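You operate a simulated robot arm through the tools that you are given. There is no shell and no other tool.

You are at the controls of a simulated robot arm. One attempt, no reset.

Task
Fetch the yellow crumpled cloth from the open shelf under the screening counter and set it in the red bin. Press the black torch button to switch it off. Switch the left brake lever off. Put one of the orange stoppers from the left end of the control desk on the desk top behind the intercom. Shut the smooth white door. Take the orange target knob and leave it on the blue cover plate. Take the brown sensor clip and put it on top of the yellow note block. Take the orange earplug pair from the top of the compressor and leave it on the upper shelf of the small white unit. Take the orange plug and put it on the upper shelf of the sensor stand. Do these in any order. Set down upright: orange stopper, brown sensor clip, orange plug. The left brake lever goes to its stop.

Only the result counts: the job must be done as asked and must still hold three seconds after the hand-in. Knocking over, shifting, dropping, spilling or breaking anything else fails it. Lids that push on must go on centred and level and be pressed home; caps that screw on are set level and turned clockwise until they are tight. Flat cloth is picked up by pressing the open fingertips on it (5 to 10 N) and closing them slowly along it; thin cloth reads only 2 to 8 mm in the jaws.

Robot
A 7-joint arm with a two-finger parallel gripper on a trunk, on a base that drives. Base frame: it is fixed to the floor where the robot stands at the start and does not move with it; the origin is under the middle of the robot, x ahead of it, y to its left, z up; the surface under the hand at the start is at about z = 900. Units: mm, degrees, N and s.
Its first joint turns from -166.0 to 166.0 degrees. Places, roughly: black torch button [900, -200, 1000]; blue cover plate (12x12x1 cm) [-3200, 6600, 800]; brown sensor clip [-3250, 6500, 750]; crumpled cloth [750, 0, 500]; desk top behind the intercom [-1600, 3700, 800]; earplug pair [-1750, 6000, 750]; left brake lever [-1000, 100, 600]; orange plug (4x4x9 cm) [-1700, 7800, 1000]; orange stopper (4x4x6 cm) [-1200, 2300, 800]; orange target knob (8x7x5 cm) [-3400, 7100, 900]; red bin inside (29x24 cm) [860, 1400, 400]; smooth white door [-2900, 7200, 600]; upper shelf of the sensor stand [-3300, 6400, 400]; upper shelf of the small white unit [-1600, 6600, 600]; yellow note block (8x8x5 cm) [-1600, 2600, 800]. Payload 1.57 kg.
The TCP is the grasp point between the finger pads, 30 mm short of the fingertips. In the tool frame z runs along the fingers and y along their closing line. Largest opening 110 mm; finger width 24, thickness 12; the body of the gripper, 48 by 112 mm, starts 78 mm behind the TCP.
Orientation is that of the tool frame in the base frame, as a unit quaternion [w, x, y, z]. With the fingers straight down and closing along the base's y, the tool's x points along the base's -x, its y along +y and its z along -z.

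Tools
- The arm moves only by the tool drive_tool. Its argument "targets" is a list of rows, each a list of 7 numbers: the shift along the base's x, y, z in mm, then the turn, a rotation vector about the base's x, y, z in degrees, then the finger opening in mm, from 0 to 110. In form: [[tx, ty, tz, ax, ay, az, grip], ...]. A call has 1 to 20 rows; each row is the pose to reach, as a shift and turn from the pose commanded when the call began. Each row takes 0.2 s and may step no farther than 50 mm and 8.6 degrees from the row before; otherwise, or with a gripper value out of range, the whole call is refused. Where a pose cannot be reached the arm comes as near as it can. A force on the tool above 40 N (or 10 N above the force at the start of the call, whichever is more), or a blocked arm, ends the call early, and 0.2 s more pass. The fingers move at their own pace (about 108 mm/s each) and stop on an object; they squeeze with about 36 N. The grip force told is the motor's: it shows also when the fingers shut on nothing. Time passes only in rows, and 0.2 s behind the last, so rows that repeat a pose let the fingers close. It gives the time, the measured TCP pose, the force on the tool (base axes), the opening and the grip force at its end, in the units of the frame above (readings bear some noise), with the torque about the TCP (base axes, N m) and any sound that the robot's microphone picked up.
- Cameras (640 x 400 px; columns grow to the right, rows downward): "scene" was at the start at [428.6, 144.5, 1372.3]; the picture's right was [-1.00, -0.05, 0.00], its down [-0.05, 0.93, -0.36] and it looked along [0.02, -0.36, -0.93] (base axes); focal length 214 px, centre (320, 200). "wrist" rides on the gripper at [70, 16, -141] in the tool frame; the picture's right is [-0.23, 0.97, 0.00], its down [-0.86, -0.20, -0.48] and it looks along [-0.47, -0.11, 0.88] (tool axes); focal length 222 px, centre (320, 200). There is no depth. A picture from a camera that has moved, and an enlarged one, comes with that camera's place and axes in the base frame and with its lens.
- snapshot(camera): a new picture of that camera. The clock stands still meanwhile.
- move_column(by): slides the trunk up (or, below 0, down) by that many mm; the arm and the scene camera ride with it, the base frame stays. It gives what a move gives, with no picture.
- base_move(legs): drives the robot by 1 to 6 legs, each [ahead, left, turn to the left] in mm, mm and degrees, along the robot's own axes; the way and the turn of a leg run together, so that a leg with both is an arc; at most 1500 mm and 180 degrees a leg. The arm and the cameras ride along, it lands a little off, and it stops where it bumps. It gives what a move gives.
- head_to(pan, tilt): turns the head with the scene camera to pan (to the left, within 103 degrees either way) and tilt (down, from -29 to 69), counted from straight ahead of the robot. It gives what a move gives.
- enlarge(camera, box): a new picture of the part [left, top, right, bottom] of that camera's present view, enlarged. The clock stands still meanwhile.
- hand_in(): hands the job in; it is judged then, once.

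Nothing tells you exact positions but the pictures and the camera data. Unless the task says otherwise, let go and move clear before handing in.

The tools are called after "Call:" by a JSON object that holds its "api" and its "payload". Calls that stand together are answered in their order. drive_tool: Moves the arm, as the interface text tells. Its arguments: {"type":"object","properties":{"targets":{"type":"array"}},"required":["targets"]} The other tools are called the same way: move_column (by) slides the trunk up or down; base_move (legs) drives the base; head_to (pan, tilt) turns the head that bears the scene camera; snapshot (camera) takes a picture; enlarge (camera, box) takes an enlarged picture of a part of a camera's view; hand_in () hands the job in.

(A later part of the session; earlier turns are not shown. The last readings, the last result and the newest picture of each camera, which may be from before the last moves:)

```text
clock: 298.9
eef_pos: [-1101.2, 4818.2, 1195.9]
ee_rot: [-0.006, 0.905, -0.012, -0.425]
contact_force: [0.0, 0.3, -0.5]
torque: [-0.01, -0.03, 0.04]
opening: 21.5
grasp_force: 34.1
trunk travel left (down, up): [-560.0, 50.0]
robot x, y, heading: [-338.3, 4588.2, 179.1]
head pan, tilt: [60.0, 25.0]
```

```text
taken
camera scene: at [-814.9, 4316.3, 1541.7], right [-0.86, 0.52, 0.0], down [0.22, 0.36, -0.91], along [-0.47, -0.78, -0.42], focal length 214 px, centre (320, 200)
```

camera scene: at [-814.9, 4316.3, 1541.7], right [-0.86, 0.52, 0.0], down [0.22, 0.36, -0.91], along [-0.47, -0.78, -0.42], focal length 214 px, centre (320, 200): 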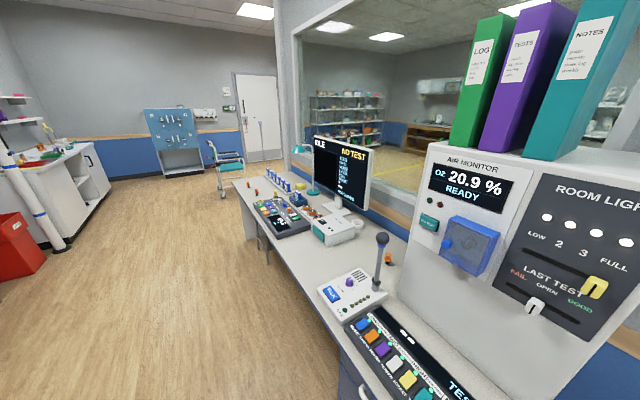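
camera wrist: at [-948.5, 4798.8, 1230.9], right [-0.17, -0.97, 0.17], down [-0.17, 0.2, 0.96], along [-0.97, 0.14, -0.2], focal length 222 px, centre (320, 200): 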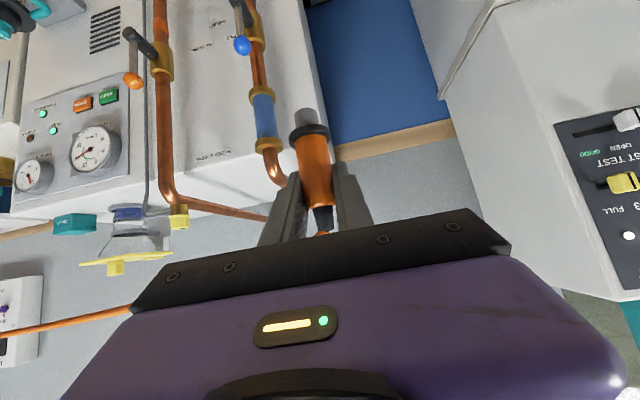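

Slight drift; I correct heading and continue down the corridor past the desk's near end.

Call:
{"api": "base_move", "payload": {"legs": [[-80, 0, 1.0], [0, 1500, 0], [0, 1500, 0], [0, 230, 0]]}}

Call:
{"api": "head_to", "payload": {"pan": 0, "tilt": 25}}

Call:
{"api": "snapshot", "payload": {"camera": "scene"}}

Call:
{"api": "head_to", "payload": {"pan": -40, "tilt": 25}}

Call:
{"api": "snapshot", "payload": {"camera": "scene"}}

```text
clock: 315.3
eef_pos: [-1023.4, 1592.1, 1196.9]
ee_rot: [-0.005, 0.905, -0.009, -0.424]
contact_force: [-0.4, -0.1, -0.4]
torque: [0.0, -0.02, -0.01]
opening: 21.7
grasp_force: 34.5
trunk travel left (down, up): [-560.0, 50.0]
robot x, y, heading: [-254.3, 1365.0, 179.4]
head pan, tilt: [60.0, 25.0]
```

```text
clock: 316.6
eef_pos: [-1023.1, 1591.4, 1195.3]
ee_rot: [-0.005, 0.905, -0.009, -0.425]
contact_force: [0.6, 0.5, -0.7]
torque: [-0.01, 0.01, 0.02]
opening: 21.4
grasp_force: 34.4
trunk travel left (down, up): [-560.0, 50.0]
robot x, y, heading: [-259.0, 1360.6, 179.3]
head pan, tilt: [0.0, 25.0]
```

```text
taken
camera scene: at [-779.0, 1170.4, 1541.7], right [0.01, 1.0, 0.0], down [0.42, 0.0, -0.91], along [-0.91, 0.01, -0.42], focal length 214 px, centre (320, 200)
```

scene: 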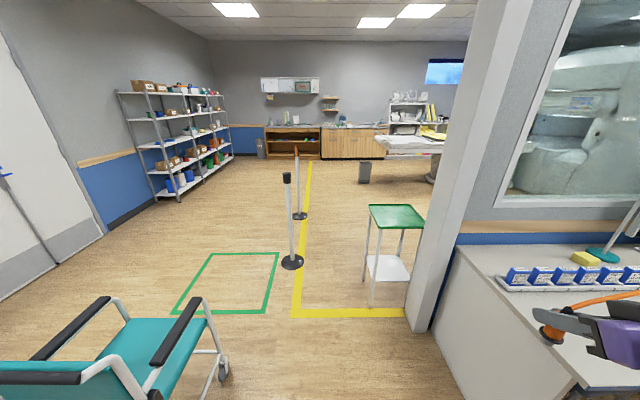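

```text
clock: 317.7
eef_pos: [-1023.6, 1590.1, 1196.9]
ee_rot: [-0.005, 0.905, -0.009, -0.424]
contact_force: [-1.0, 0.3, -0.7]
torque: [-0.01, 0.02, 0.0]
opening: 21.5
grasp_force: 34.5
trunk travel left (down, up): [-560.0, 50.0]
robot x, y, heading: [-254.2, 1361.2, 179.3]
head pan, tilt: [-40.0, 25.0]
```

```text
taken
camera scene: at [-756.8, 1229.4, 1541.7], right [0.65, 0.76, 0.0], down [0.32, -0.28, -0.91], along [-0.69, 0.59, -0.42], focal length 214 px, centre (320, 200)
```

scene: 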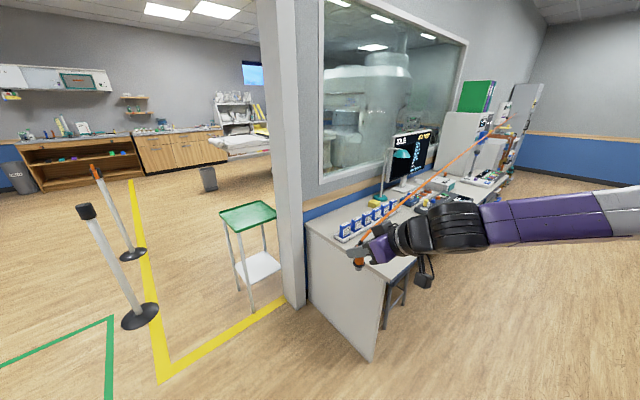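

The scanner room is entered past the wheelchair, between stanchions at ≈(-2546, 899) and (-3587, 890). I'll go around with wide margins: first ahead to about (-1950, 1080), then turn left.

Call:
{"api": "base_move", "payload": {"legs": [[850, 140, 0.7], [840, 130, 0]]}}

Call:
{"api": "head_to", "payload": {"pan": 30, "tilt": 35}}

Call:
{"api": "snapshot", "payload": {"camera": "scene"}}

Call:
{"api": "head_to", "payload": {"pan": -50, "tilt": 20}}

Call:
{"api": "snapshot", "payload": {"camera": "scene"}}

```text
clock: 326.4
eef_pos: [-2727.0, 1289.7, 1196.5]
ee_rot: [0.002, 0.905, 0.004, -0.425]
contact_force: [0.5, -0.5, -0.1]
torque: [-0.02, 0.0, -0.02]
opening: 21.4
grasp_force: 34.8
trunk travel left (down, up): [-560.0, 50.0]
robot x, y, heading: [-1956.8, 1084.4, -179.1]
head pan, tilt: [-40.0, 25.0]
```

```text
clock: 327.8
eef_pos: [-2727.7, 1290.2, 1197.1]
ee_rot: [0.001, 0.905, 0.004, -0.424]
contact_force: [0.6, -0.4, -0.5]
torque: [0.0, 0.0, 0.0]
opening: 21.7
grasp_force: 34.7
trunk travel left (down, up): [-560.0, 50.0]
robot x, y, heading: [-1951.7, 1088.4, -179.4]
head pan, tilt: [30.0, 35.0]
```

```text
taken
camera scene: at [-2454.9, 833.0, 1526.0], right [-0.51, 0.86, 0.0], down [0.49, 0.29, -0.82], along [-0.7, -0.42, -0.57], focal length 214 px, centre (320, 200)
```

scene: 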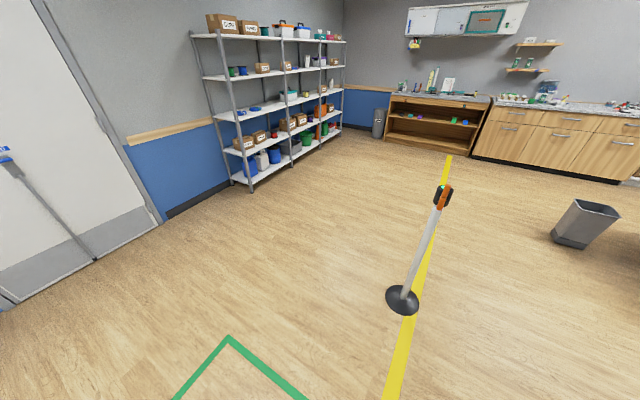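

```text
clock: 329.3
eef_pos: [-2727.4, 1290.1, 1197.3]
ee_rot: [0.001, 0.905, 0.004, -0.425]
contact_force: [-0.9, -0.6, -0.9]
torque: [0.0, 0.03, -0.03]
opening: 21.5
grasp_force: 34.3
trunk travel left (down, up): [-560.0, 50.0]
robot x, y, heading: [-1951.7, 1083.7, -179.2]
head pan, tilt: [-50.0, 20.0]
```

```text
taken
camera scene: at [-2440.4, 948.5, 1549.8], right [0.76, 0.66, 0.0], down [0.22, -0.26, -0.94], along [-0.62, 0.71, -0.34], focal length 214 px, centre (320, 200)
```

scene: 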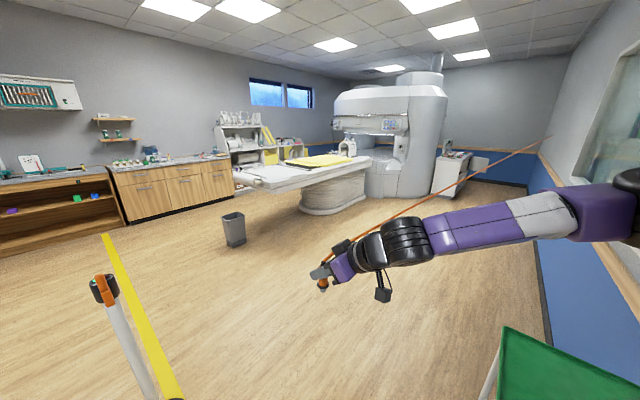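

Room is open beyond. I turn left 90°, go around the first stanchion, and enter backwards between the two stanchions.

Call:
{"api": "base_move", "payload": {"legs": [[0, 0, 89.2], [780, 0, 0]]}}

Call:
{"api": "head_to", "payload": {"pan": -90, "tilt": 40}}

Call:
{"api": "snapshot", "payload": {"camera": "scene"}}

```text
clock: 337.3
eef_pos: [-2192.0, -467.9, 1196.9]
ee_rot: [0.296, 0.647, 0.634, -0.304]
contact_force: [0.4, -0.9, -0.5]
torque: [-0.04, 0.02, 0.01]
opening: 21.5
grasp_force: 34.8
trunk travel left (down, up): [-560.0, 50.0]
robot x, y, heading: [-1965.2, 299.6, -90.7]
head pan, tilt: [-50.0, 20.0]
```

```text
clock: 338.4
eef_pos: [-2192.3, -468.2, 1196.1]
ee_rot: [0.297, 0.647, 0.633, -0.304]
contact_force: [0.1, -0.3, 0.2]
torque: [-0.03, -0.01, -0.01]
opening: 21.4
grasp_force: 34.8
trunk travel left (down, up): [-560.0, 50.0]
robot x, y, heading: [-1966.0, 295.6, -90.9]
head pan, tilt: [-90.0, 40.0]
```

```text
taken
camera scene: at [-1856.5, -130.4, 1518.4], right [0.01, 1.0, 0.0], down [0.64, -0.01, -0.77], along [-0.77, 0.01, -0.64], focal length 214 px, centre (320, 200)
```

scene: 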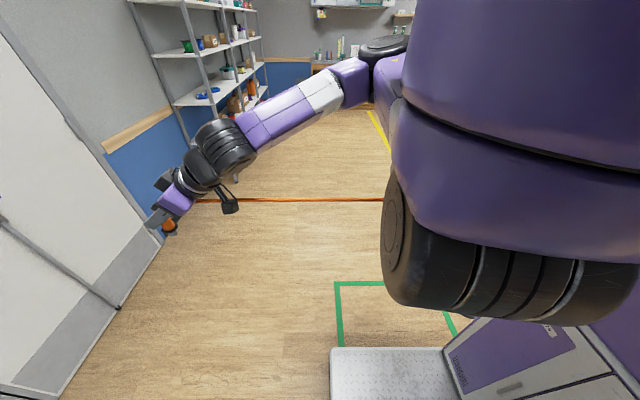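

Call:
{"api": "base_move", "payload": {"legs": [[0, -1090, 0.8]]}}

Call:
{"api": "head_to", "payload": {"pan": -103, "tilt": 45}}

Call:
{"api": "snapshot", "payload": {"camera": "scene"}}

Call:
{"api": "head_to", "payload": {"pan": 103, "tilt": 45}}

Call:
{"api": "snapshot", "payload": {"camera": "scene"}}

```text
clock: 343.9
eef_pos: [-3250.8, -468.1, 1195.4]
ee_rot: [0.299, 0.641, 0.639, -0.301]
contact_force: [0.0, -0.4, -0.5]
torque: [0.0, -0.01, 0.01]
opening: 21.5
grasp_force: 34.7
trunk travel left (down, up): [-560.0, 50.0]
robot x, y, heading: [-3034.9, 298.8, -89.5]
head pan, tilt: [-90.0, 40.0]
```

```text
clock: 344.6
eef_pos: [-3250.2, -467.0, 1196.9]
ee_rot: [0.3, 0.641, 0.639, -0.302]
contact_force: [0.4, 0.0, -1.3]
torque: [0.04, 0.0, 0.01]
opening: 21.7
grasp_force: 34.8
trunk travel left (down, up): [-560.0, 50.0]
robot x, y, heading: [-3036.7, 302.2, -89.9]
head pan, tilt: [-103.0, 45.0]
```

```text
taken
camera scene: at [-2914.5, -105.4, 1511.2], right [0.22, 0.98, 0.0], down [0.69, -0.16, -0.71], along [-0.69, 0.16, -0.71], focal length 214 px, centre (320, 200)
```

scene: 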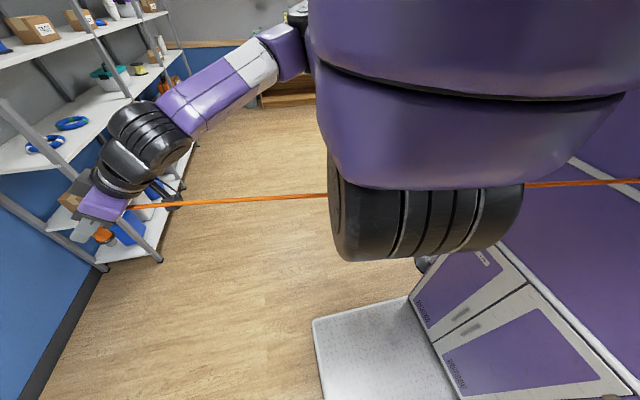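

```text
clock: 347.6
eef_pos: [-3250.3, -467.0, 1195.4]
ee_rot: [0.299, 0.642, 0.638, -0.302]
contact_force: [-0.1, 0.4, -0.2]
torque: [-0.01, 0.03, 0.01]
opening: 21.4
grasp_force: 34.7
trunk travel left (down, up): [-560.0, 50.0]
robot x, y, heading: [-3035.1, 302.2, -89.6]
head pan, tilt: [103.0, 45.0]
```

```text
taken
camera scene: at [-2756.0, -104.8, 1511.1], right [0.23, -0.97, 0.0], down [-0.69, -0.16, -0.71], along [0.69, 0.16, -0.71], focal length 214 px, centre (320, 200)
```

scene: 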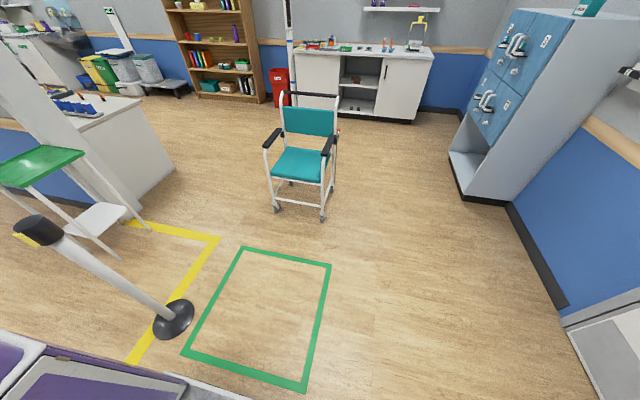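

Well centred between the stanchions. I back straight through into the scanner room.

Call:
{"api": "base_move", "payload": {"legs": [[-1500, 0, -0.2], [-300, 0, 0]]}}

Call:
{"api": "head_to", "payload": {"pan": -103, "tilt": 20}}

Call:
{"api": "snapshot", "payload": {"camera": "scene"}}

Call:
{"api": "head_to", "payload": {"pan": 103, "tilt": 20}}

Call:
{"api": "snapshot", "payload": {"camera": "scene"}}

```text
clock: 356.9
eef_pos: [-3255.2, 1366.1, 1195.3]
ee_rot: [0.3, 0.641, 0.639, -0.301]
contact_force: [0.2, -0.2, -1.0]
torque: [0.02, -0.03, 0.0]
opening: 21.8
grasp_force: 34.5
trunk travel left (down, up): [-560.0, 50.0]
robot x, y, heading: [-3038.9, 2134.1, -89.6]
head pan, tilt: [103.0, 45.0]
```

```text
clock: 359.9
eef_pos: [-3255.0, 1364.7, 1195.0]
ee_rot: [0.299, 0.641, 0.639, -0.301]
contact_force: [0.2, 1.4, -0.5]
torque: [0.04, 0.01, 0.0]
opening: 21.4
grasp_force: 34.7
trunk travel left (down, up): [-560.0, 50.0]
robot x, y, heading: [-3036.4, 2135.1, -89.8]
head pan, tilt: [-103.0, 20.0]
```

```text
taken
camera scene: at [-2930.5, 1730.2, 1549.8], right [0.22, 0.98, 0.0], down [0.33, -0.08, -0.94], along [-0.92, 0.21, -0.34], focal length 214 px, centre (320, 200)
```

scene: 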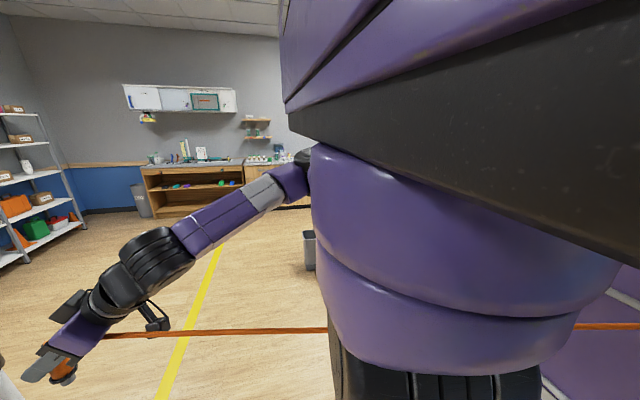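

```text
clock: 362.9
eef_pos: [-3254.9, 1364.7, 1196.2]
ee_rot: [0.3, 0.641, 0.638, -0.302]
contact_force: [0.3, 0.8, -0.2]
torque: [-0.03, 0.0, -0.03]
opening: 21.4
grasp_force: 35.2
trunk travel left (down, up): [-560.0, 50.0]
robot x, y, heading: [-3036.5, 2133.4, -89.7]
head pan, tilt: [103.0, 20.0]
```

```text
taken
camera scene: at [-2749.0, 1731.0, 1549.8], right [0.23, -0.97, 0.0], down [-0.33, -0.08, -0.94], along [0.91, 0.22, -0.34], focal length 214 px, centre (320, 200)
```

scene: 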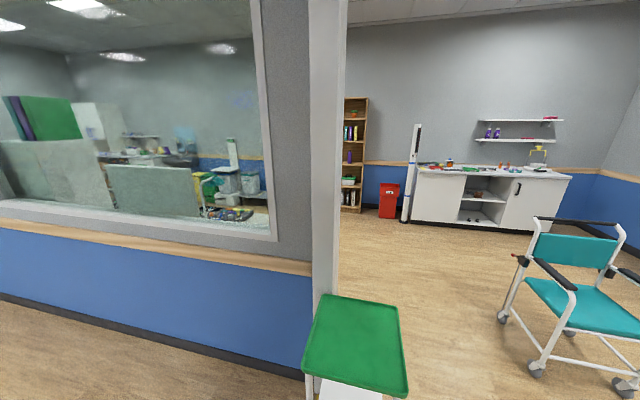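

In the room. I turn around to face +y and look ahead toward the sensor area.

Call:
{"api": "base_move", "payload": {"legs": [[0, 0, -180], [1000, 0, 0]]}}

Call:
{"api": "head_to", "payload": {"pan": 10, "tilt": 20}}

Call:
{"api": "snapshot", "payload": {"camera": "scene"}}

```text
clock: 375.4
eef_pos: [-2751.7, 3885.2, 1196.1]
ee_rot: [0.308, -0.623, 0.657, 0.292]
contact_force: [-0.2, 0.5, -1.8]
torque: [0.0, -0.03, 0.04]
opening: 21.3
grasp_force: 34.7
trunk travel left (down, up): [-560.0, 50.0]
robot x, y, heading: [-3002.7, 3122.8, 87.6]
head pan, tilt: [103.0, 20.0]
```

```text
clock: 377.1
eef_pos: [-2752.2, 3886.2, 1196.0]
ee_rot: [0.309, -0.623, 0.657, 0.292]
contact_force: [0.7, 0.2, -1.4]
torque: [0.01, 0.01, 0.01]
opening: 21.3
grasp_force: 34.3
trunk travel left (down, up): [-560.0, 50.0]
robot x, y, heading: [-3004.3, 3128.5, 87.5]
head pan, tilt: [10.0, 20.0]
```

```text
taken
camera scene: at [-3197.9, 3654.8, 1549.8], right [0.99, 0.13, 0.0], down [0.04, -0.34, -0.94], along [-0.12, 0.93, -0.34], focal length 214 px, centre (320, 200)
```

scene: 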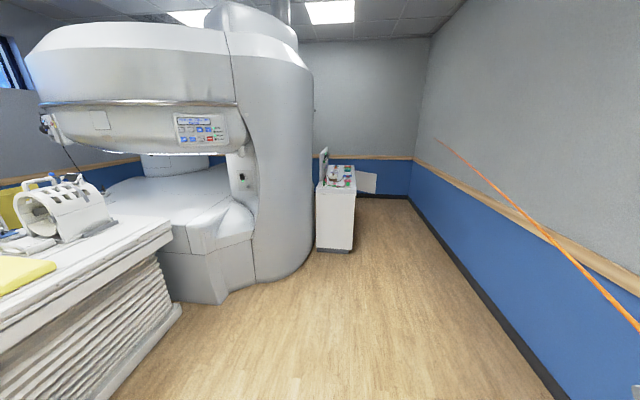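

A white stand with items stands beyond the scanner at roughly (-3200, 6100–6700). I drive closer along the wall side.

Call:
{"api": "base_move", "payload": {"legs": [[1400, -150, 2.5]]}}

Call:
{"api": "head_to", "payload": {"pan": 15, "tilt": 25}}

Call:
{"api": "snapshot", "payload": {"camera": "scene"}}

Call:
{"api": "enlarge", "payload": {"camera": "scene", "box": [260, 100, 460, 300]}}

```text
clock: 384.3
eef_pos: [-2565.8, 5331.5, 1195.8]
ee_rot: [0.306, -0.63, 0.651, 0.295]
contact_force: [0.2, 0.8, -0.2]
torque: [0.02, 0.03, -0.01]
opening: 21.3
grasp_force: 34.6
trunk travel left (down, up): [-560.0, 50.0]
robot x, y, heading: [-2805.1, 4567.9, 88.5]
head pan, tilt: [10.0, 20.0]
```

```text
clock: 385.0
eef_pos: [-2566.2, 5332.5, 1195.3]
ee_rot: [0.307, -0.629, 0.651, 0.294]
contact_force: [1.0, -0.6, -0.1]
torque: [0.03, 0.03, 0.04]
opening: 21.5
grasp_force: 34.5
trunk travel left (down, up): [-560.0, 50.0]
robot x, y, heading: [-2802.3, 4568.4, 88.7]
head pan, tilt: [15.0, 25.0]
```

```text
taken
camera scene: at [-3015.2, 5090.0, 1541.8], right [0.97, 0.23, 0.0], down [0.1, -0.41, -0.91], along [-0.21, 0.88, -0.42], focal length 214 px, centre (320, 200)
```

scene: 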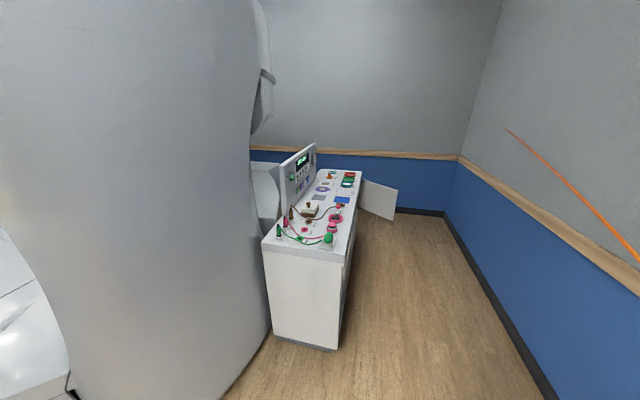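

```text
2.00 times, centred on (360, 200) of scene
camera zoom: at [-3015.2, 5090.0, 1541.8], right [0.97, 0.23, 0.0], down [0.1, -0.41, -0.91], along [-0.21, 0.88, -0.42], focal length 429 px, centre (240, 200)
```

zoom: 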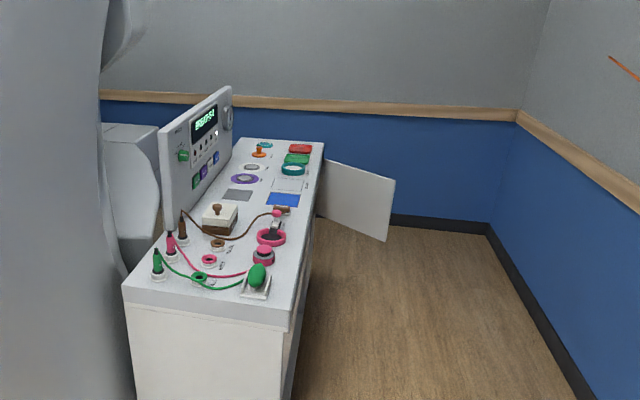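

The stand runs along y with its front facing +x and an open white door at its far end. I drive alongside so I can look at its front.

Call:
{"api": "base_move", "payload": {"legs": [[1000, -330, 1.3]]}}

Call:
{"api": "head_to", "payload": {"pan": 80, "tilt": 35}}

Call:
{"api": "snapshot", "payload": {"camera": "scene"}}

Call:
{"api": "head_to", "payload": {"pan": 45, "tilt": 30}}

Call:
{"api": "snapshot", "payload": {"camera": "scene"}}

```text
clock: 390.4
eef_pos: [-2249.1, 6341.4, 1195.7]
ee_rot: [0.302, -0.639, 0.641, 0.3]
contact_force: [0.5, -0.2, -0.2]
torque: [0.03, 0.02, -0.02]
opening: 21.1
grasp_force: 34.6
trunk travel left (down, up): [-560.0, 50.0]
robot x, y, heading: [-2464.5, 5572.5, 90.0]
head pan, tilt: [15.0, 25.0]
```

```text
clock: 391.8
eef_pos: [-2249.2, 6342.0, 1197.2]
ee_rot: [0.302, -0.639, 0.642, 0.299]
contact_force: [-0.3, 0.2, 0.2]
torque: [0.0, 0.0, 0.01]
opening: 21.2
grasp_force: 34.9
trunk travel left (down, up): [-560.0, 50.0]
robot x, y, heading: [-2461.3, 5571.3, 90.1]
head pan, tilt: [80.0, 35.0]
```

```text
taken
camera scene: at [-2754.0, 6013.2, 1526.0], right [0.17, 0.99, 0.0], down [0.56, -0.1, -0.82], along [-0.81, 0.14, -0.57], focal length 214 px, centre (320, 200)
```

scene: 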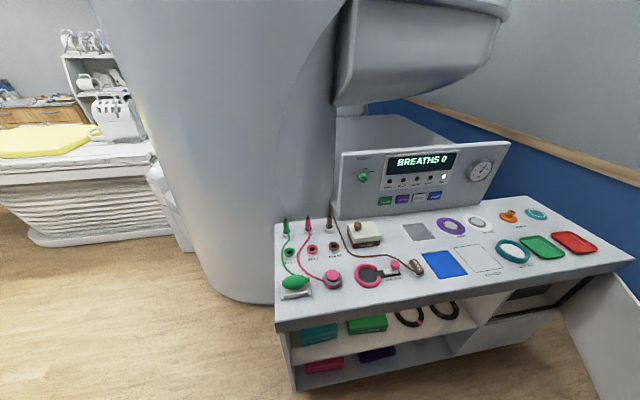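

```text
clock: 392.8
eef_pos: [-2249.1, 6342.7, 1196.2]
ee_rot: [0.301, -0.64, 0.641, 0.3]
contact_force: [0.8, 0.4, -0.7]
torque: [-0.01, 0.01, -0.01]
opening: 21.5
grasp_force: 34.6
trunk travel left (down, up): [-560.0, 50.0]
robot x, y, heading: [-2464.1, 5571.3, 90.2]
head pan, tilt: [45.0, 30.0]
```

```text
taken
camera scene: at [-2731.5, 6061.9, 1533.7], right [0.7, 0.71, 0.0], down [0.36, -0.35, -0.87], along [-0.62, 0.61, -0.5], focal length 214 px, centre (320, 200)
```

scene: 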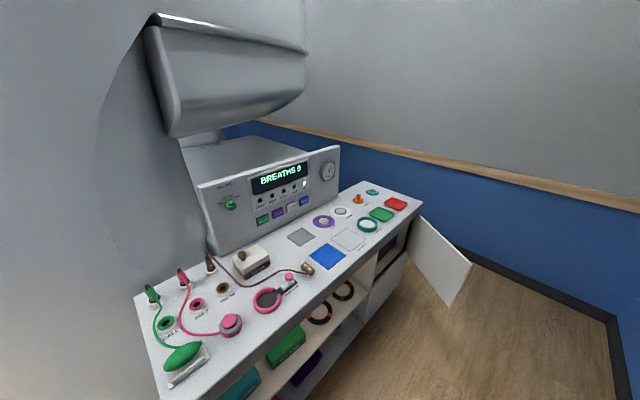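

Call:
{"api": "head_to", "payload": {"pan": 80, "tilt": 35}}

Call:
{"api": "enlarge", "payload": {"camera": "scene", "box": [260, 190, 460, 315]}}

Call:
{"api": "enlarge", "payload": {"camera": "scene", "box": [390, 190, 640, 346]}}

Call:
{"api": "enlarge", "payload": {"camera": "scene", "box": [270, 270, 590, 400]}}

```text
clock: 393.8
eef_pos: [-2248.7, 6342.5, 1196.4]
ee_rot: [0.301, -0.639, 0.642, 0.299]
contact_force: [-0.5, -0.5, -1.5]
torque: [-0.04, -0.01, 0.01]
opening: 21.5
grasp_force: 34.6
trunk travel left (down, up): [-560.0, 50.0]
robot x, y, heading: [-2465.8, 5571.1, 90.4]
head pan, tilt: [80.0, 35.0]
```

```text
3.20 times, centred on (360, 252) of scene
camera zoom: at [-2754.0, 6013.2, 1526.0], right [0.17, 0.99, 0.0], down [0.56, -0.1, -0.82], along [-0.81, 0.14, -0.57], focal length 686 px, centre (192, 32)
```

zoom: 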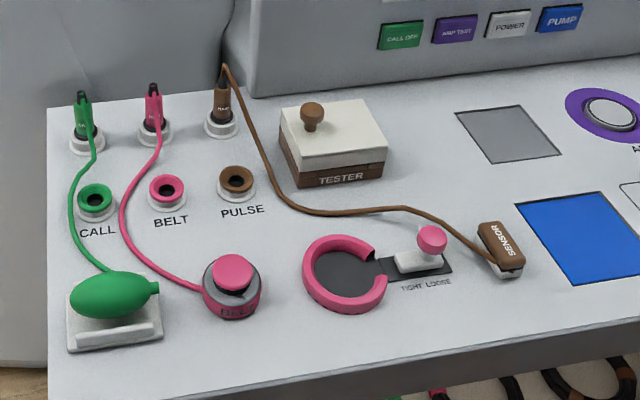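

```text
2.56 times, centred on (515, 268) of scene
camera zoom: at [-2754.0, 6013.2, 1526.0], right [0.17, 0.99, 0.0], down [0.56, -0.1, -0.82], along [-0.81, 0.14, -0.57], focal length 549 px, centre (-179, 26)
```

zoom: 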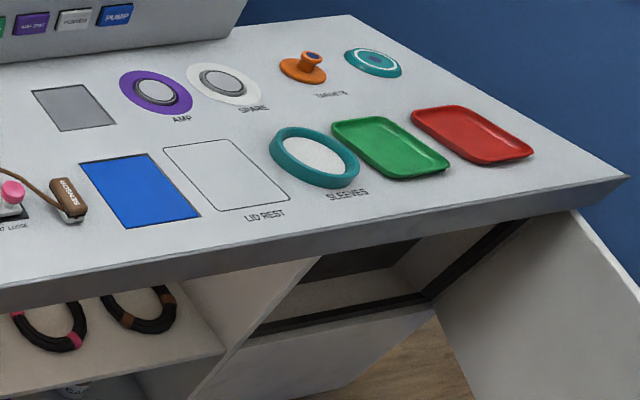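

```text
2.00 times, centred on (430, 335) of scene
camera zoom: at [-2754.0, 6013.2, 1526.0], right [0.17, 0.99, 0.0], down [0.56, -0.1, -0.82], along [-0.81, 0.14, -0.57], focal length 429 px, centre (100, -70)
```

zoom: 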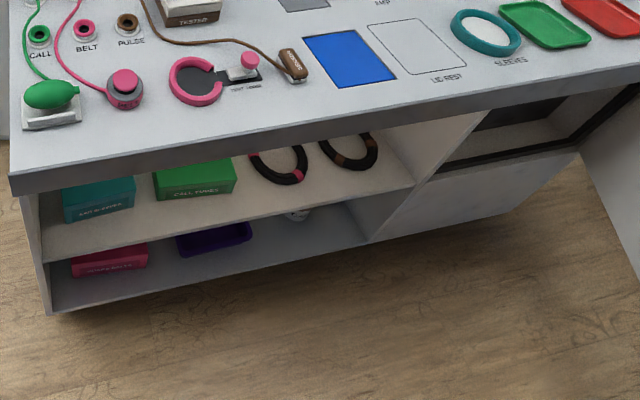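

The front of the stand has an open upper shelf (boxes, belts), the top carries the blue plate, orange knob and brown SENSOR clip, and the door hangs open at the far end. I turn to face it (-x).

Call:
{"api": "base_move", "payload": {"legs": [[0, 0, 89.8], [-30, -850, 0]]}}

Call:
{"api": "head_to", "payload": {"pan": 0, "tilt": 45}}

Call:
{"api": "snapshot", "payload": {"camera": "scene"}}

```text
clock: 402.3
eef_pos: [-3217.0, 6647.3, 1195.6]
ee_rot: [0.0, 0.905, 0.002, -0.425]
contact_force: [-0.5, 0.3, -0.7]
torque: [-0.02, -0.02, 0.02]
opening: 21.9
grasp_force: 35.1
trunk travel left (down, up): [-560.0, 50.0]
robot x, y, heading: [-2441.3, 6438.2, -179.2]
head pan, tilt: [80.0, 35.0]
```

```text
clock: 403.8
eef_pos: [-3217.6, 6646.2, 1196.9]
ee_rot: [0.0, 0.905, 0.001, -0.425]
contact_force: [0.7, 0.3, -0.5]
torque: [-0.01, 0.0, 0.0]
opening: 21.6
grasp_force: 34.4
trunk travel left (down, up): [-560.0, 50.0]
robot x, y, heading: [-2445.7, 6440.1, -179.1]
head pan, tilt: [0.0, 45.0]
```

```text
taken
camera scene: at [-2952.3, 6232.8, 1511.1], right [-0.01, 1.0, 0.0], down [0.71, 0.01, -0.71], along [-0.71, -0.01, -0.71], focal length 214 px, centre (320, 200)
```

scene: 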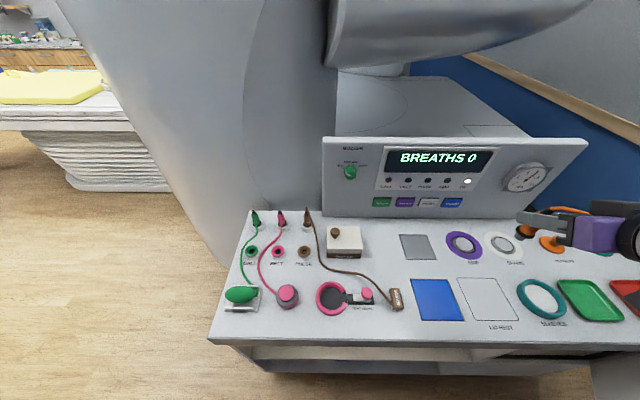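

Facing the stand head-on leaves too little room to the wall, so I'll stand parallel to it (heading +y) and swing the arm left. I shift back and turn right, then lower the trunk in the free aisle.

Call:
{"api": "base_move", "payload": {"legs": [[0, 540, 0], [0, 0, -90.6]]}}

Call:
{"api": "move_column", "payload": {"by": -400}}

Call:
{"api": "head_to", "payload": {"pan": 75, "tilt": 25}}

Call:
{"api": "snapshot", "payload": {"camera": "scene"}}

```text
clock: 410.7
eef_pos: [-2239.9, 6669.0, 1195.6]
ee_rot: [-0.298, 0.646, -0.634, -0.303]
contact_force: [-0.7, 0.5, 0.3]
torque: [-0.05, -0.02, 0.02]
opening: 21.3
grasp_force: 34.6
trunk travel left (down, up): [-560.0, 50.0]
robot x, y, heading: [-2436.8, 5893.0, 91.6]
head pan, tilt: [0.0, 45.0]
```

```text
clock: 414.6
eef_pos: [-2238.6, 6669.2, 795.2]
ee_rot: [-0.298, 0.646, -0.634, -0.303]
contact_force: [0.2, 0.5, -0.6]
torque: [0.02, -0.02, 0.0]
opening: 21.3
grasp_force: 34.8
trunk travel left (down, up): [-160.0, 450.0]
robot x, y, heading: [-2438.2, 5897.1, 91.7]
head pan, tilt: [0.0, 45.0]
```

```text
clock: 416.0
eef_pos: [-2239.1, 6668.3, 797.1]
ee_rot: [-0.298, 0.646, -0.633, -0.303]
contact_force: [0.6, 0.4, -0.7]
torque: [-0.02, 0.0, -0.03]
opening: 21.6
grasp_force: 34.8
trunk travel left (down, up): [-160.0, 450.0]
robot x, y, heading: [-2433.7, 5890.0, 91.5]
head pan, tilt: [75.0, 25.0]
```

```text
taken
camera scene: at [-2738.9, 6337.4, 1141.7], right [0.23, 0.97, 0.0], down [0.41, -0.1, -0.91], along [-0.88, 0.21, -0.42], focal length 214 px, centre (320, 200)
```

scene: 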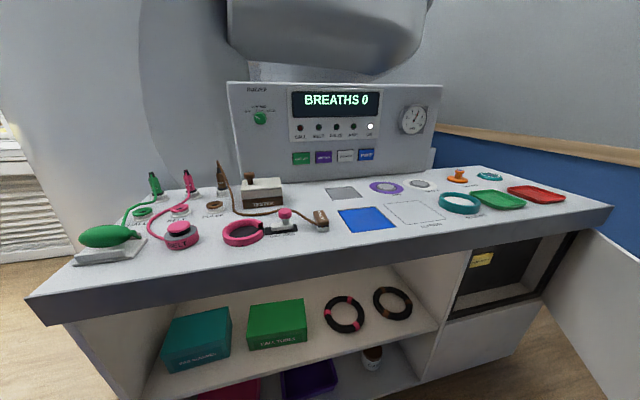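

Call:
{"api": "enlarge", "payload": {"camera": "scene", "box": [140, 250, 460, 400]}}

Call:
{"api": "enlarge", "payload": {"camera": "scene", "box": [440, 150, 640, 400]}}

```text
2.00 times, centred on (300, 325) of scene
camera zoom: at [-2738.9, 6337.4, 1141.7], right [0.23, 0.97, 0.0], down [0.41, -0.1, -0.91], along [-0.88, 0.21, -0.42], focal length 429 px, centre (360, -50)
```

zoom: 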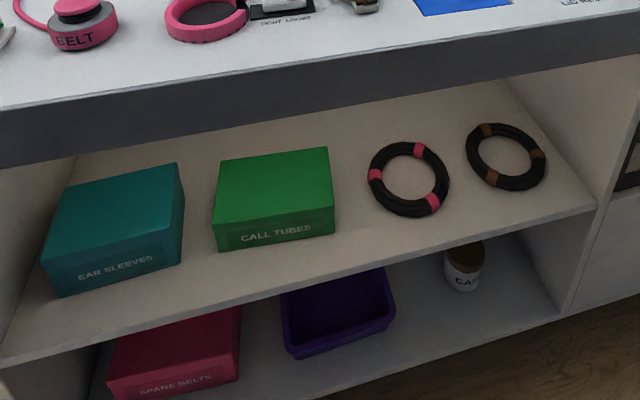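

```text
1.60 times, centred on (540, 275) of scene
camera zoom: at [-2738.9, 6337.4, 1141.7], right [0.23, 0.97, 0.0], down [0.41, -0.1, -0.91], along [-0.88, 0.21, -0.42], focal length 343 px, centre (-32, 80)
```

zoom: 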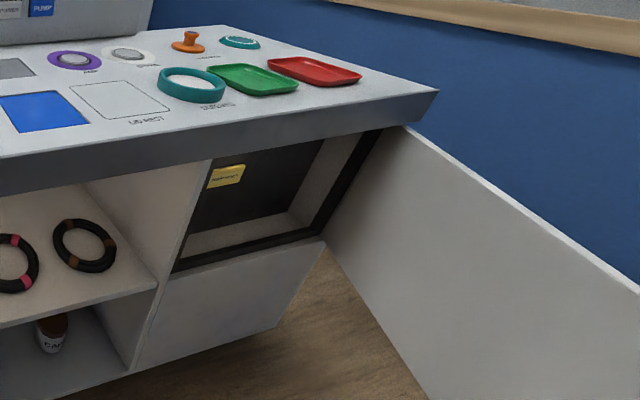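

I have a clear view of the upper shelf; there's free space between the green box and the pink belt near the front (≈(-3152, 6440)). I turn the base to ~120° heading for a comfortable left reach, and lower the trunk further.

Call:
{"api": "base_move", "payload": {"legs": [[-57, -55, 28.4]]}}

Call:
{"api": "move_column", "payload": {"by": -120}}

Call:
{"api": "drive_tool", "payload": {"targets": [[-35, -12, -5, 0, 0, 7, 10], [-70, -25, -10, 0, 0, 14, 10], [-105, -40, -15, 0, 0, 21, 10], [-140, -56, -20, 0, 0, 28, 10], [-175, -74, -25, 0, 0, 35, 10], [-208, -94, -30, 0, 0, 42, 10], [-238, -116, -35, 0, 0, 49, 10], [-262, -140, -40, 0, 0, 56, 10], [-280, -160, -40, 0, 0, 60, 10], [-280, -160, -40, 0, 0, 60, 10]]}}

Call:
{"api": "head_to", "payload": {"pan": 45, "tilt": 30}}

Call:
{"api": "snapshot", "payload": {"camera": "scene"}}

Call:
{"api": "snapshot", "payload": {"camera": "wrist"}}

```text
clock: 417.8
eef_pos: [-2560.0, 6630.1, 795.6]
ee_rot: [-0.215, 0.781, -0.458, -0.366]
contact_force: [0.5, 0.0, -0.1]
torque: [0.01, 0.01, 0.0]
opening: 21.3
grasp_force: 34.9
trunk travel left (down, up): [-160.0, 450.0]
robot x, y, heading: [-2370.3, 5852.1, 119.7]
head pan, tilt: [75.0, 25.0]
```

```text
clock: 419.3
eef_pos: [-2560.0, 6630.2, 674.5]
ee_rot: [-0.216, 0.781, -0.458, -0.366]
contact_force: [-0.4, -0.5, -0.1]
torque: [0.0, -0.03, 0.03]
opening: 21.2
grasp_force: 34.8
trunk travel left (down, up): [-40.0, 570.0]
robot x, y, heading: [-2367.7, 5851.2, 119.6]
head pan, tilt: [75.0, 25.0]
```

```text
clock: 421.5
eef_pos: [-2842.3, 6469.1, 636.3]
ee_rot: [-0.003, 0.905, -0.006, -0.425]
contact_force: [0.2, 0.2, -1.4]
torque: [0.0, 0.02, 0.01]
opening: 21.4
grasp_force: 34.6
trunk travel left (down, up): [-40.0, 570.0]
robot x, y, heading: [-2368.4, 5850.9, 119.6]
head pan, tilt: [75.0, 25.0]
```

```text
clock: 422.5
eef_pos: [-2841.9, 6469.8, 636.2]
ee_rot: [-0.003, 0.905, -0.005, -0.425]
contact_force: [1.0, -0.1, 0.3]
torque: [-0.01, 0.02, -0.01]
opening: 21.5
grasp_force: 34.8
trunk travel left (down, up): [-40.0, 570.0]
robot x, y, heading: [-2370.1, 5849.6, 119.5]
head pan, tilt: [45.0, 30.0]
```

```text
taken
camera scene: at [-2843.0, 6149.2, 1013.7], right [0.26, 0.96, 0.0], down [0.48, -0.13, -0.87], along [-0.84, 0.23, -0.5], focal length 214 px, centre (320, 200)
```

scene: 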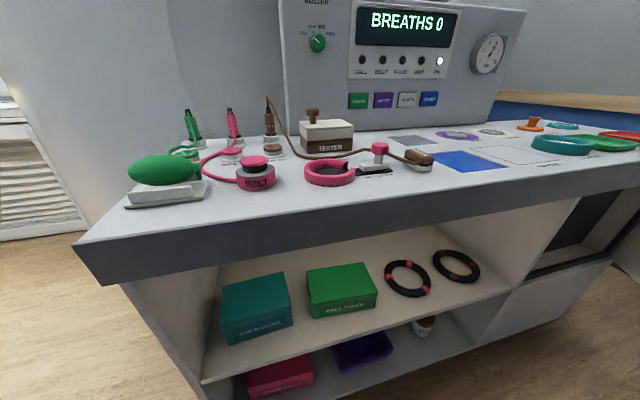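

```text
taken
camera wrist: at [-2689.0, 6451.8, 671.1], right [-0.16, -0.97, 0.17], down [-0.17, 0.2, 0.96], along [-0.97, 0.12, -0.2], focal length 222 px, centre (320, 200)
```

wrist: 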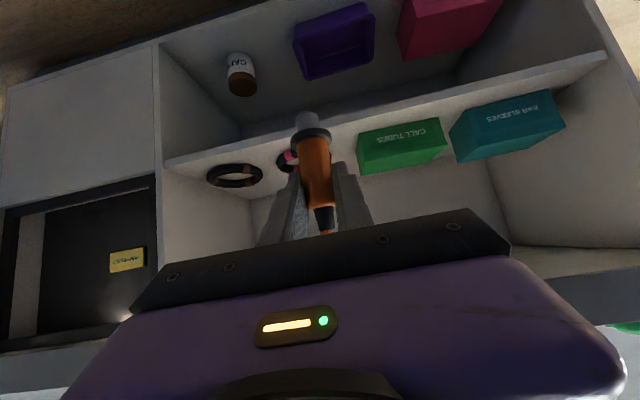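

Shelf triangulated at z≈442, front edge x≈-3107; the free spot between green box (y<6398) and belt (y>6474) is clear. I move the plug in above the spot (-3142, 6437).

Call:
{"api": "drive_tool", "payload": {"targets": [[-43, -5, -10, 0, 0, 0, 10], [-86, -10, -22, 0, 0, 0, 10], [-129, -15, -36, 0, 0, 0, 10], [-172, -20, -50, 0, 0, 0, 10], [-215, -25, -64, 0, 0, 0, 10], [-258, -29, -76, 0, 0, 0, 10], [-300, -32, -88, 0, 0, 0, 10], [-300, -32, -88, 0, 0, 0, 10]]}}

Call:
{"api": "snapshot", "payload": {"camera": "scene"}}

Call:
{"api": "snapshot", "payload": {"camera": "wrist"}}

```text
clock: 424.3
eef_pos: [-3140.5, 6437.3, 547.6]
ee_rot: [-0.003, 0.905, -0.006, -0.425]
contact_force: [-0.2, -0.6, 0.2]
torque: [-0.02, 0.02, 0.0]
opening: 21.2
grasp_force: 34.6
trunk travel left (down, up): [-40.0, 570.0]
robot x, y, heading: [-2368.8, 5857.7, 119.7]
head pan, tilt: [45.0, 30.0]
```

```text
taken
camera scene: at [-2843.1, 6149.1, 1013.7], right [0.26, 0.96, 0.0], down [0.48, -0.13, -0.87], along [-0.84, 0.23, -0.5], focal length 214 px, centre (320, 200)
```

scene: 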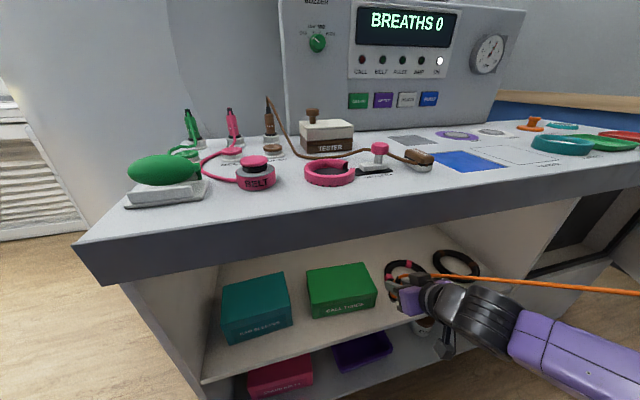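

```text
taken
camera wrist: at [-2988.4, 6418.8, 582.3], right [-0.16, -0.97, 0.17], down [-0.17, 0.2, 0.96], along [-0.97, 0.12, -0.2], focal length 222 px, centre (320, 200)
```

wrist: 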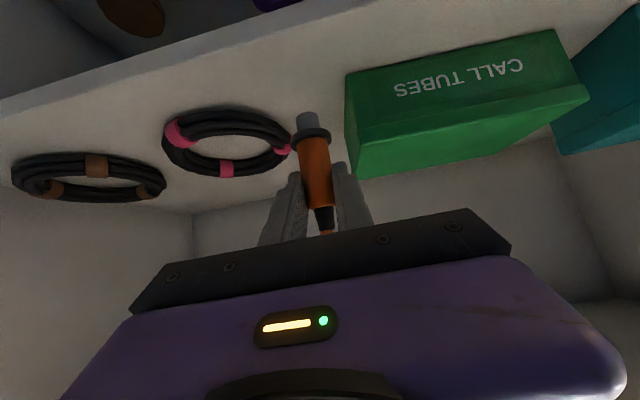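

The plug hangs upright between belt and box, pin bottom ≈65 mm below the TCP. I lower it gently to the shelf.

Call:
{"api": "drive_tool", "payload": {"targets": [[0, 0, -14, 0, 0, 0, 10], [0, 0, -26, 0, 0, 0, 10], [0, 0, -32, 0, 0, 0, 10], [0, 0, -35, 0, 0, 0, 10], [0, 0, -37, 0, 0, 0, 10]]}}

```text
clock: 425.5
eef_pos: [-3140.3, 6437.8, 512.0]
ee_rot: [-0.003, 0.905, -0.005, -0.425]
contact_force: [-0.8, -0.2, -0.6]
torque: [0.03, 0.03, -0.01]
opening: 21.3
grasp_force: 33.9
trunk travel left (down, up): [-40.0, 570.0]
robot x, y, heading: [-2367.8, 5851.0, 119.7]
head pan, tilt: [45.0, 30.0]
```

Call:
{"api": "drive_tool", "payload": {"targets": [[0, 0, -2, 0, 0, 0, 10], [0, 0, -3.5, 0, 0, 0, 10], [0, 0, -5, 0, 0, 0, 10], [0, 0, -5, 0, 0, 0, 10]]}}

Call:
{"api": "enlarge", "payload": {"camera": "wrist", "box": [220, 80, 420, 240]}}

```text
clock: 426.5
eef_pos: [-3140.6, 6437.5, 507.0]
ee_rot: [-0.005, 0.905, -0.007, -0.425]
contact_force: [-1.3, -0.2, -1.2]
torque: [-0.02, 0.01, -0.01]
opening: 21.6
grasp_force: 34.5
trunk travel left (down, up): [-40.0, 570.0]
robot x, y, heading: [-2368.4, 5850.7, 119.7]
head pan, tilt: [45.0, 30.0]
```

```text
2.50 times, centred on (320, 160) of wrist
camera zoom: at [-2988.3, 6419.7, 540.9], right [-0.16, -0.97, 0.17], down [-0.17, 0.2, 0.96], along [-0.97, 0.12, -0.2], focal length 555 px, centre (320, 300)
```

zoom: 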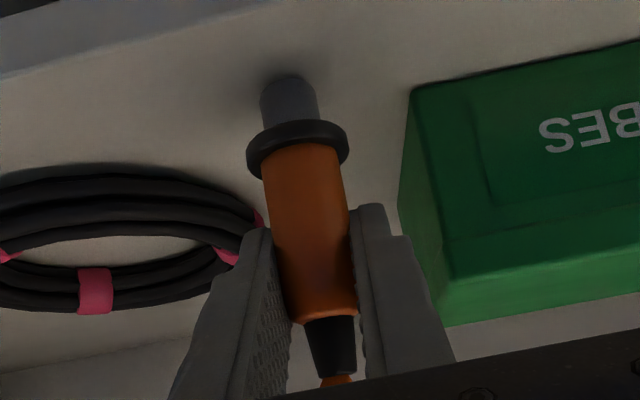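

Call:
{"api": "drive_tool", "payload": {"targets": [[0, 0, -1.5, 0, 0, 0, 10], [0, 0, -3, 0, 0, 0, 10], [0, 0, -4, 0, 0, 0, 10], [0, 0, -5, 0, 0, 0, 10]]}}

```text
clock: 427.5
eef_pos: [-3142.0, 6438.1, 502.9]
ee_rot: [-0.005, 0.904, -0.006, -0.426]
contact_force: [4.5, 1.5, 13.6]
torque: [0.04, -0.27, 0.01]
opening: 21.1
grasp_force: 34.6
trunk travel left (down, up): [-40.0, 570.0]
robot x, y, heading: [-2367.6, 5851.3, 119.6]
head pan, tilt: [45.0, 30.0]
```

Contact with the shelf (13.6 N, centred). I ease off slightly, then open the fingers evenly in small steps.

Call:
{"api": "drive_tool", "payload": {"targets": [[0, 0, 1.2, 0, 0, 0, 15], [0, 0, 1.8, 0, 0, 0, 20], [0, 0, 1.8, 0, 0, 0, 22], [0, 0, 1.8, 0, 0, 0, 25], [0, 0, 1.8, 0, 0, 0, 30], [0, 0, 1.8, 0, 0, 0, 37], [0, 0, 1.8, 0, 0, 0, 44], [0, 0, 1.8, 0, 0, 0, 46], [0, 0, 1.8, 0, 0, 0, 46]]}}

Call:
{"api": "enlarge", "payload": {"camera": "wrist", "box": [220, 80, 420, 240]}}

```text
clock: 429.5
eef_pos: [-3140.4, 6437.1, 501.2]
ee_rot: [-0.004, 0.905, -0.007, -0.425]
contact_force: [0.4, -0.3, 0.2]
torque: [-0.02, 0.01, 0.03]
opening: 46.1
grasp_force: 0.1
trunk travel left (down, up): [-40.0, 570.0]
robot x, y, heading: [-2372.2, 5857.2, 119.8]
head pan, tilt: [45.0, 30.0]
```

```text
2.50 times, centred on (320, 160) of wrist
camera zoom: at [-2988.0, 6419.1, 537.1], right [-0.16, -0.97, 0.17], down [-0.17, 0.2, 0.96], along [-0.97, 0.12, -0.2], focal length 555 px, centre (320, 300)
```

zoom: 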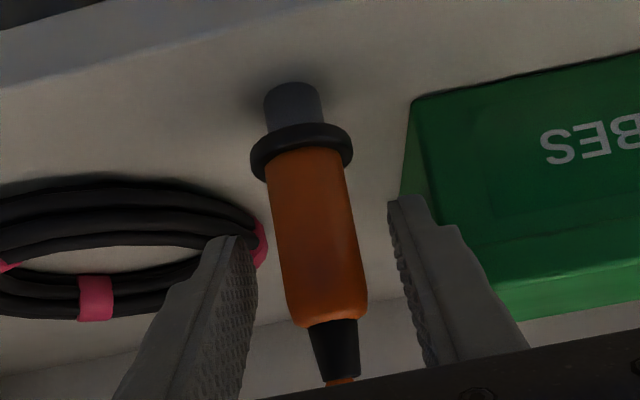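

The plug stands upright on its own. I withdraw straight back along the finger direction.

Call:
{"api": "drive_tool", "payload": {"targets": [[6, 0, 5, 0, 0, 0, 46], [16, 0, 13, 0, 0, 0, 46], [32, 0, 26, 0, 0, 0, 46], [56, 0, 45, 0, 0, 0, 46], [90, 0, 60, 0, 0, 0, 50], [130, 0, 70, 0, 0, 0, 50], [175, 0, 80, 0, 0, 0, 50], [220, 0, 90, 0, 0, 0, 50], [220, 0, 90, 0, 0, 0, 50]]}}

Call:
{"api": "snapshot", "payload": {"camera": "wrist"}}

Call:
{"api": "enlarge", "payload": {"camera": "scene", "box": [200, 200, 520, 400]}}

```text
clock: 431.5
eef_pos: [-2919.2, 6436.5, 594.6]
ee_rot: [-0.004, 0.905, -0.006, -0.425]
contact_force: [0.8, -0.5, 0.8]
torque: [0.0, 0.03, 0.01]
opening: 50.1
grasp_force: 0.0
trunk travel left (down, up): [-40.0, 570.0]
robot x, y, heading: [-2370.9, 5851.6, 119.5]
head pan, tilt: [45.0, 30.0]
```

```text
taken
camera wrist: at [-2766.6, 6418.5, 629.9], right [-0.16, -0.97, 0.17], down [-0.17, 0.2, 0.96], along [-0.97, 0.12, -0.2], focal length 222 px, centre (320, 200)
```

wrist: 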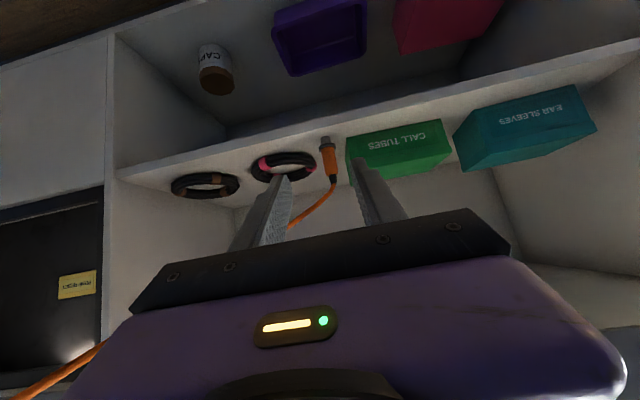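

```text
2.00 times, centred on (360, 300) of scene
camera zoom: at [-2843.0, 6149.3, 1013.7], right [0.26, 0.96, 0.0], down [0.48, -0.13, -0.87], along [-0.84, 0.23, -0.5], focal length 429 px, centre (240, 0)
```

zoom: 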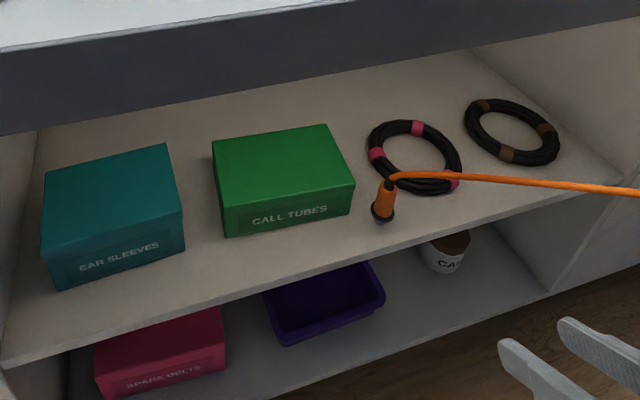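

The plug is upright on the upper shelf. Next the white door: I un-tilt, clear the stand, and look at the door.

Call:
{"api": "drive_tool", "payload": {"targets": [[20, 0, 5, 0, -8, 0, 40], [45, 5, 10, 0, -16, 0, 20], [70, 10, 15, 0, -24, 0, 0], [95, 15, 20, 0, -32, 0, 0], [120, 20, 30, 0, -40, 0, 0], [140, 25, 40, 0, -46, 0, 0], [150, 30, 60, 0, -50, 0, 0], [150, 30, 60, 0, -50, 0, 0]]}}

Call:
{"api": "head_to", "payload": {"pan": 0, "tilt": 20}}

Call:
{"api": "snapshot", "payload": {"camera": "scene"}}

```text
clock: 433.3
eef_pos: [-2770.0, 6468.4, 651.4]
ee_rot: [-0.008, 1.0, -0.004, -0.003]
contact_force: [0.5, 0.3, 0.0]
torque: [-0.01, 0.02, 0.01]
opening: 0.1
grasp_force: 21.1
trunk travel left (down, up): [-40.0, 570.0]
robot x, y, heading: [-2365.2, 5850.3, 119.9]
head pan, tilt: [45.0, 30.0]
```

```text
clock: 434.4
eef_pos: [-2770.9, 6467.5, 651.0]
ee_rot: [-0.007, 1.0, -0.004, -0.003]
contact_force: [-0.3, -0.3, -0.1]
torque: [-0.02, 0.02, -0.01]
opening: 0.2
grasp_force: 21.3
trunk travel left (down, up): [-40.0, 570.0]
robot x, y, heading: [-2368.8, 5852.1, 119.6]
head pan, tilt: [0.0, 20.0]
```

```text
taken
camera scene: at [-2802.0, 6206.2, 1029.8], right [0.87, 0.5, 0.0], down [0.17, -0.3, -0.94], along [-0.47, 0.82, -0.34], focal length 214 px, centre (320, 200)
```

scene: 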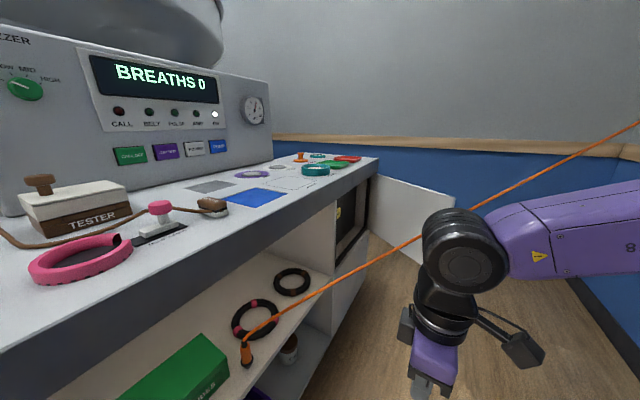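

I turn parallel to the stand again and raise the trunk to work on the door's upper part.

Call:
{"api": "move_column", "payload": {"by": 150}}

Call:
{"api": "base_move", "payload": {"legs": [[0, 0, -29.7], [250, 200, 0]]}}

Call:
{"api": "head_to", "payload": {"pan": 0, "tilt": 35}}

Call:
{"api": "snapshot", "payload": {"camera": "scene"}}

Call:
{"api": "snapshot", "payload": {"camera": "wrist"}}

```text
clock: 436.2
eef_pos: [-2771.3, 6468.3, 800.4]
ee_rot: [-0.006, 1.0, -0.004, -0.003]
contact_force: [0.3, 0.1, -0.1]
torque: [0.0, 0.01, -0.01]
opening: 0.0
grasp_force: 21.3
trunk travel left (down, up): [-190.0, 420.0]
robot x, y, heading: [-2368.5, 5855.5, 119.7]
head pan, tilt: [0.0, 20.0]
```

```text
clock: 439.8
eef_pos: [-2615.4, 6839.1, 800.6]
ee_rot: [-0.007, 0.965, -0.261, -0.002]
contact_force: [0.4, 0.4, 0.3]
torque: [0.0, -0.01, 0.0]
opening: 0.0
grasp_force: 21.0
trunk travel left (down, up): [-190.0, 420.0]
robot x, y, heading: [-2571.5, 6107.1, 89.9]
head pan, tilt: [0.0, 20.0]
```

```text
clock: 440.6
eef_pos: [-2614.6, 6840.4, 802.0]
ee_rot: [-0.006, 0.965, -0.261, -0.001]
contact_force: [-0.3, 0.3, 0.1]
torque: [-0.01, -0.01, -0.01]
opening: 0.1
grasp_force: 21.0
trunk travel left (down, up): [-190.0, 420.0]
robot x, y, heading: [-2570.8, 6103.3, 89.7]
head pan, tilt: [0.0, 35.0]
```

```text
taken
camera scene: at [-2771.9, 6622.3, 1156.0], right [1.0, 0.0, 0.0], down [0.0, -0.57, -0.82], along [0.0, 0.82, -0.57], focal length 214 px, centre (320, 200)
```

scene: 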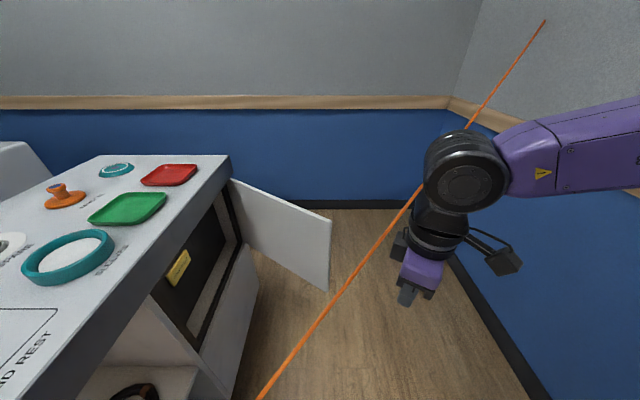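

```text
taken
camera wrist: at [-2563.3, 6788.9, 940.1], right [-0.69, -0.73, -0.01], down [-0.64, 0.6, 0.49], along [-0.35, 0.34, -0.87], focal length 222 px, centre (320, 200)
```

wrist: 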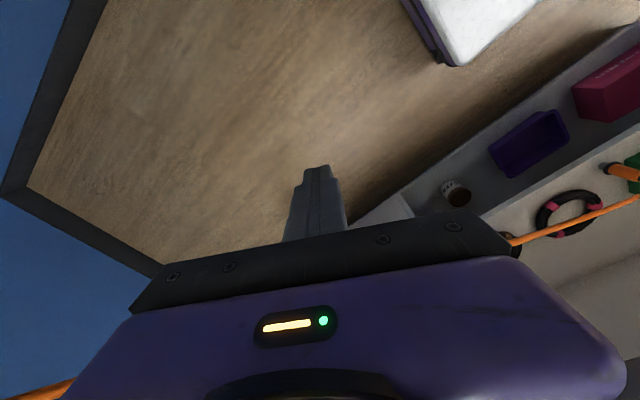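

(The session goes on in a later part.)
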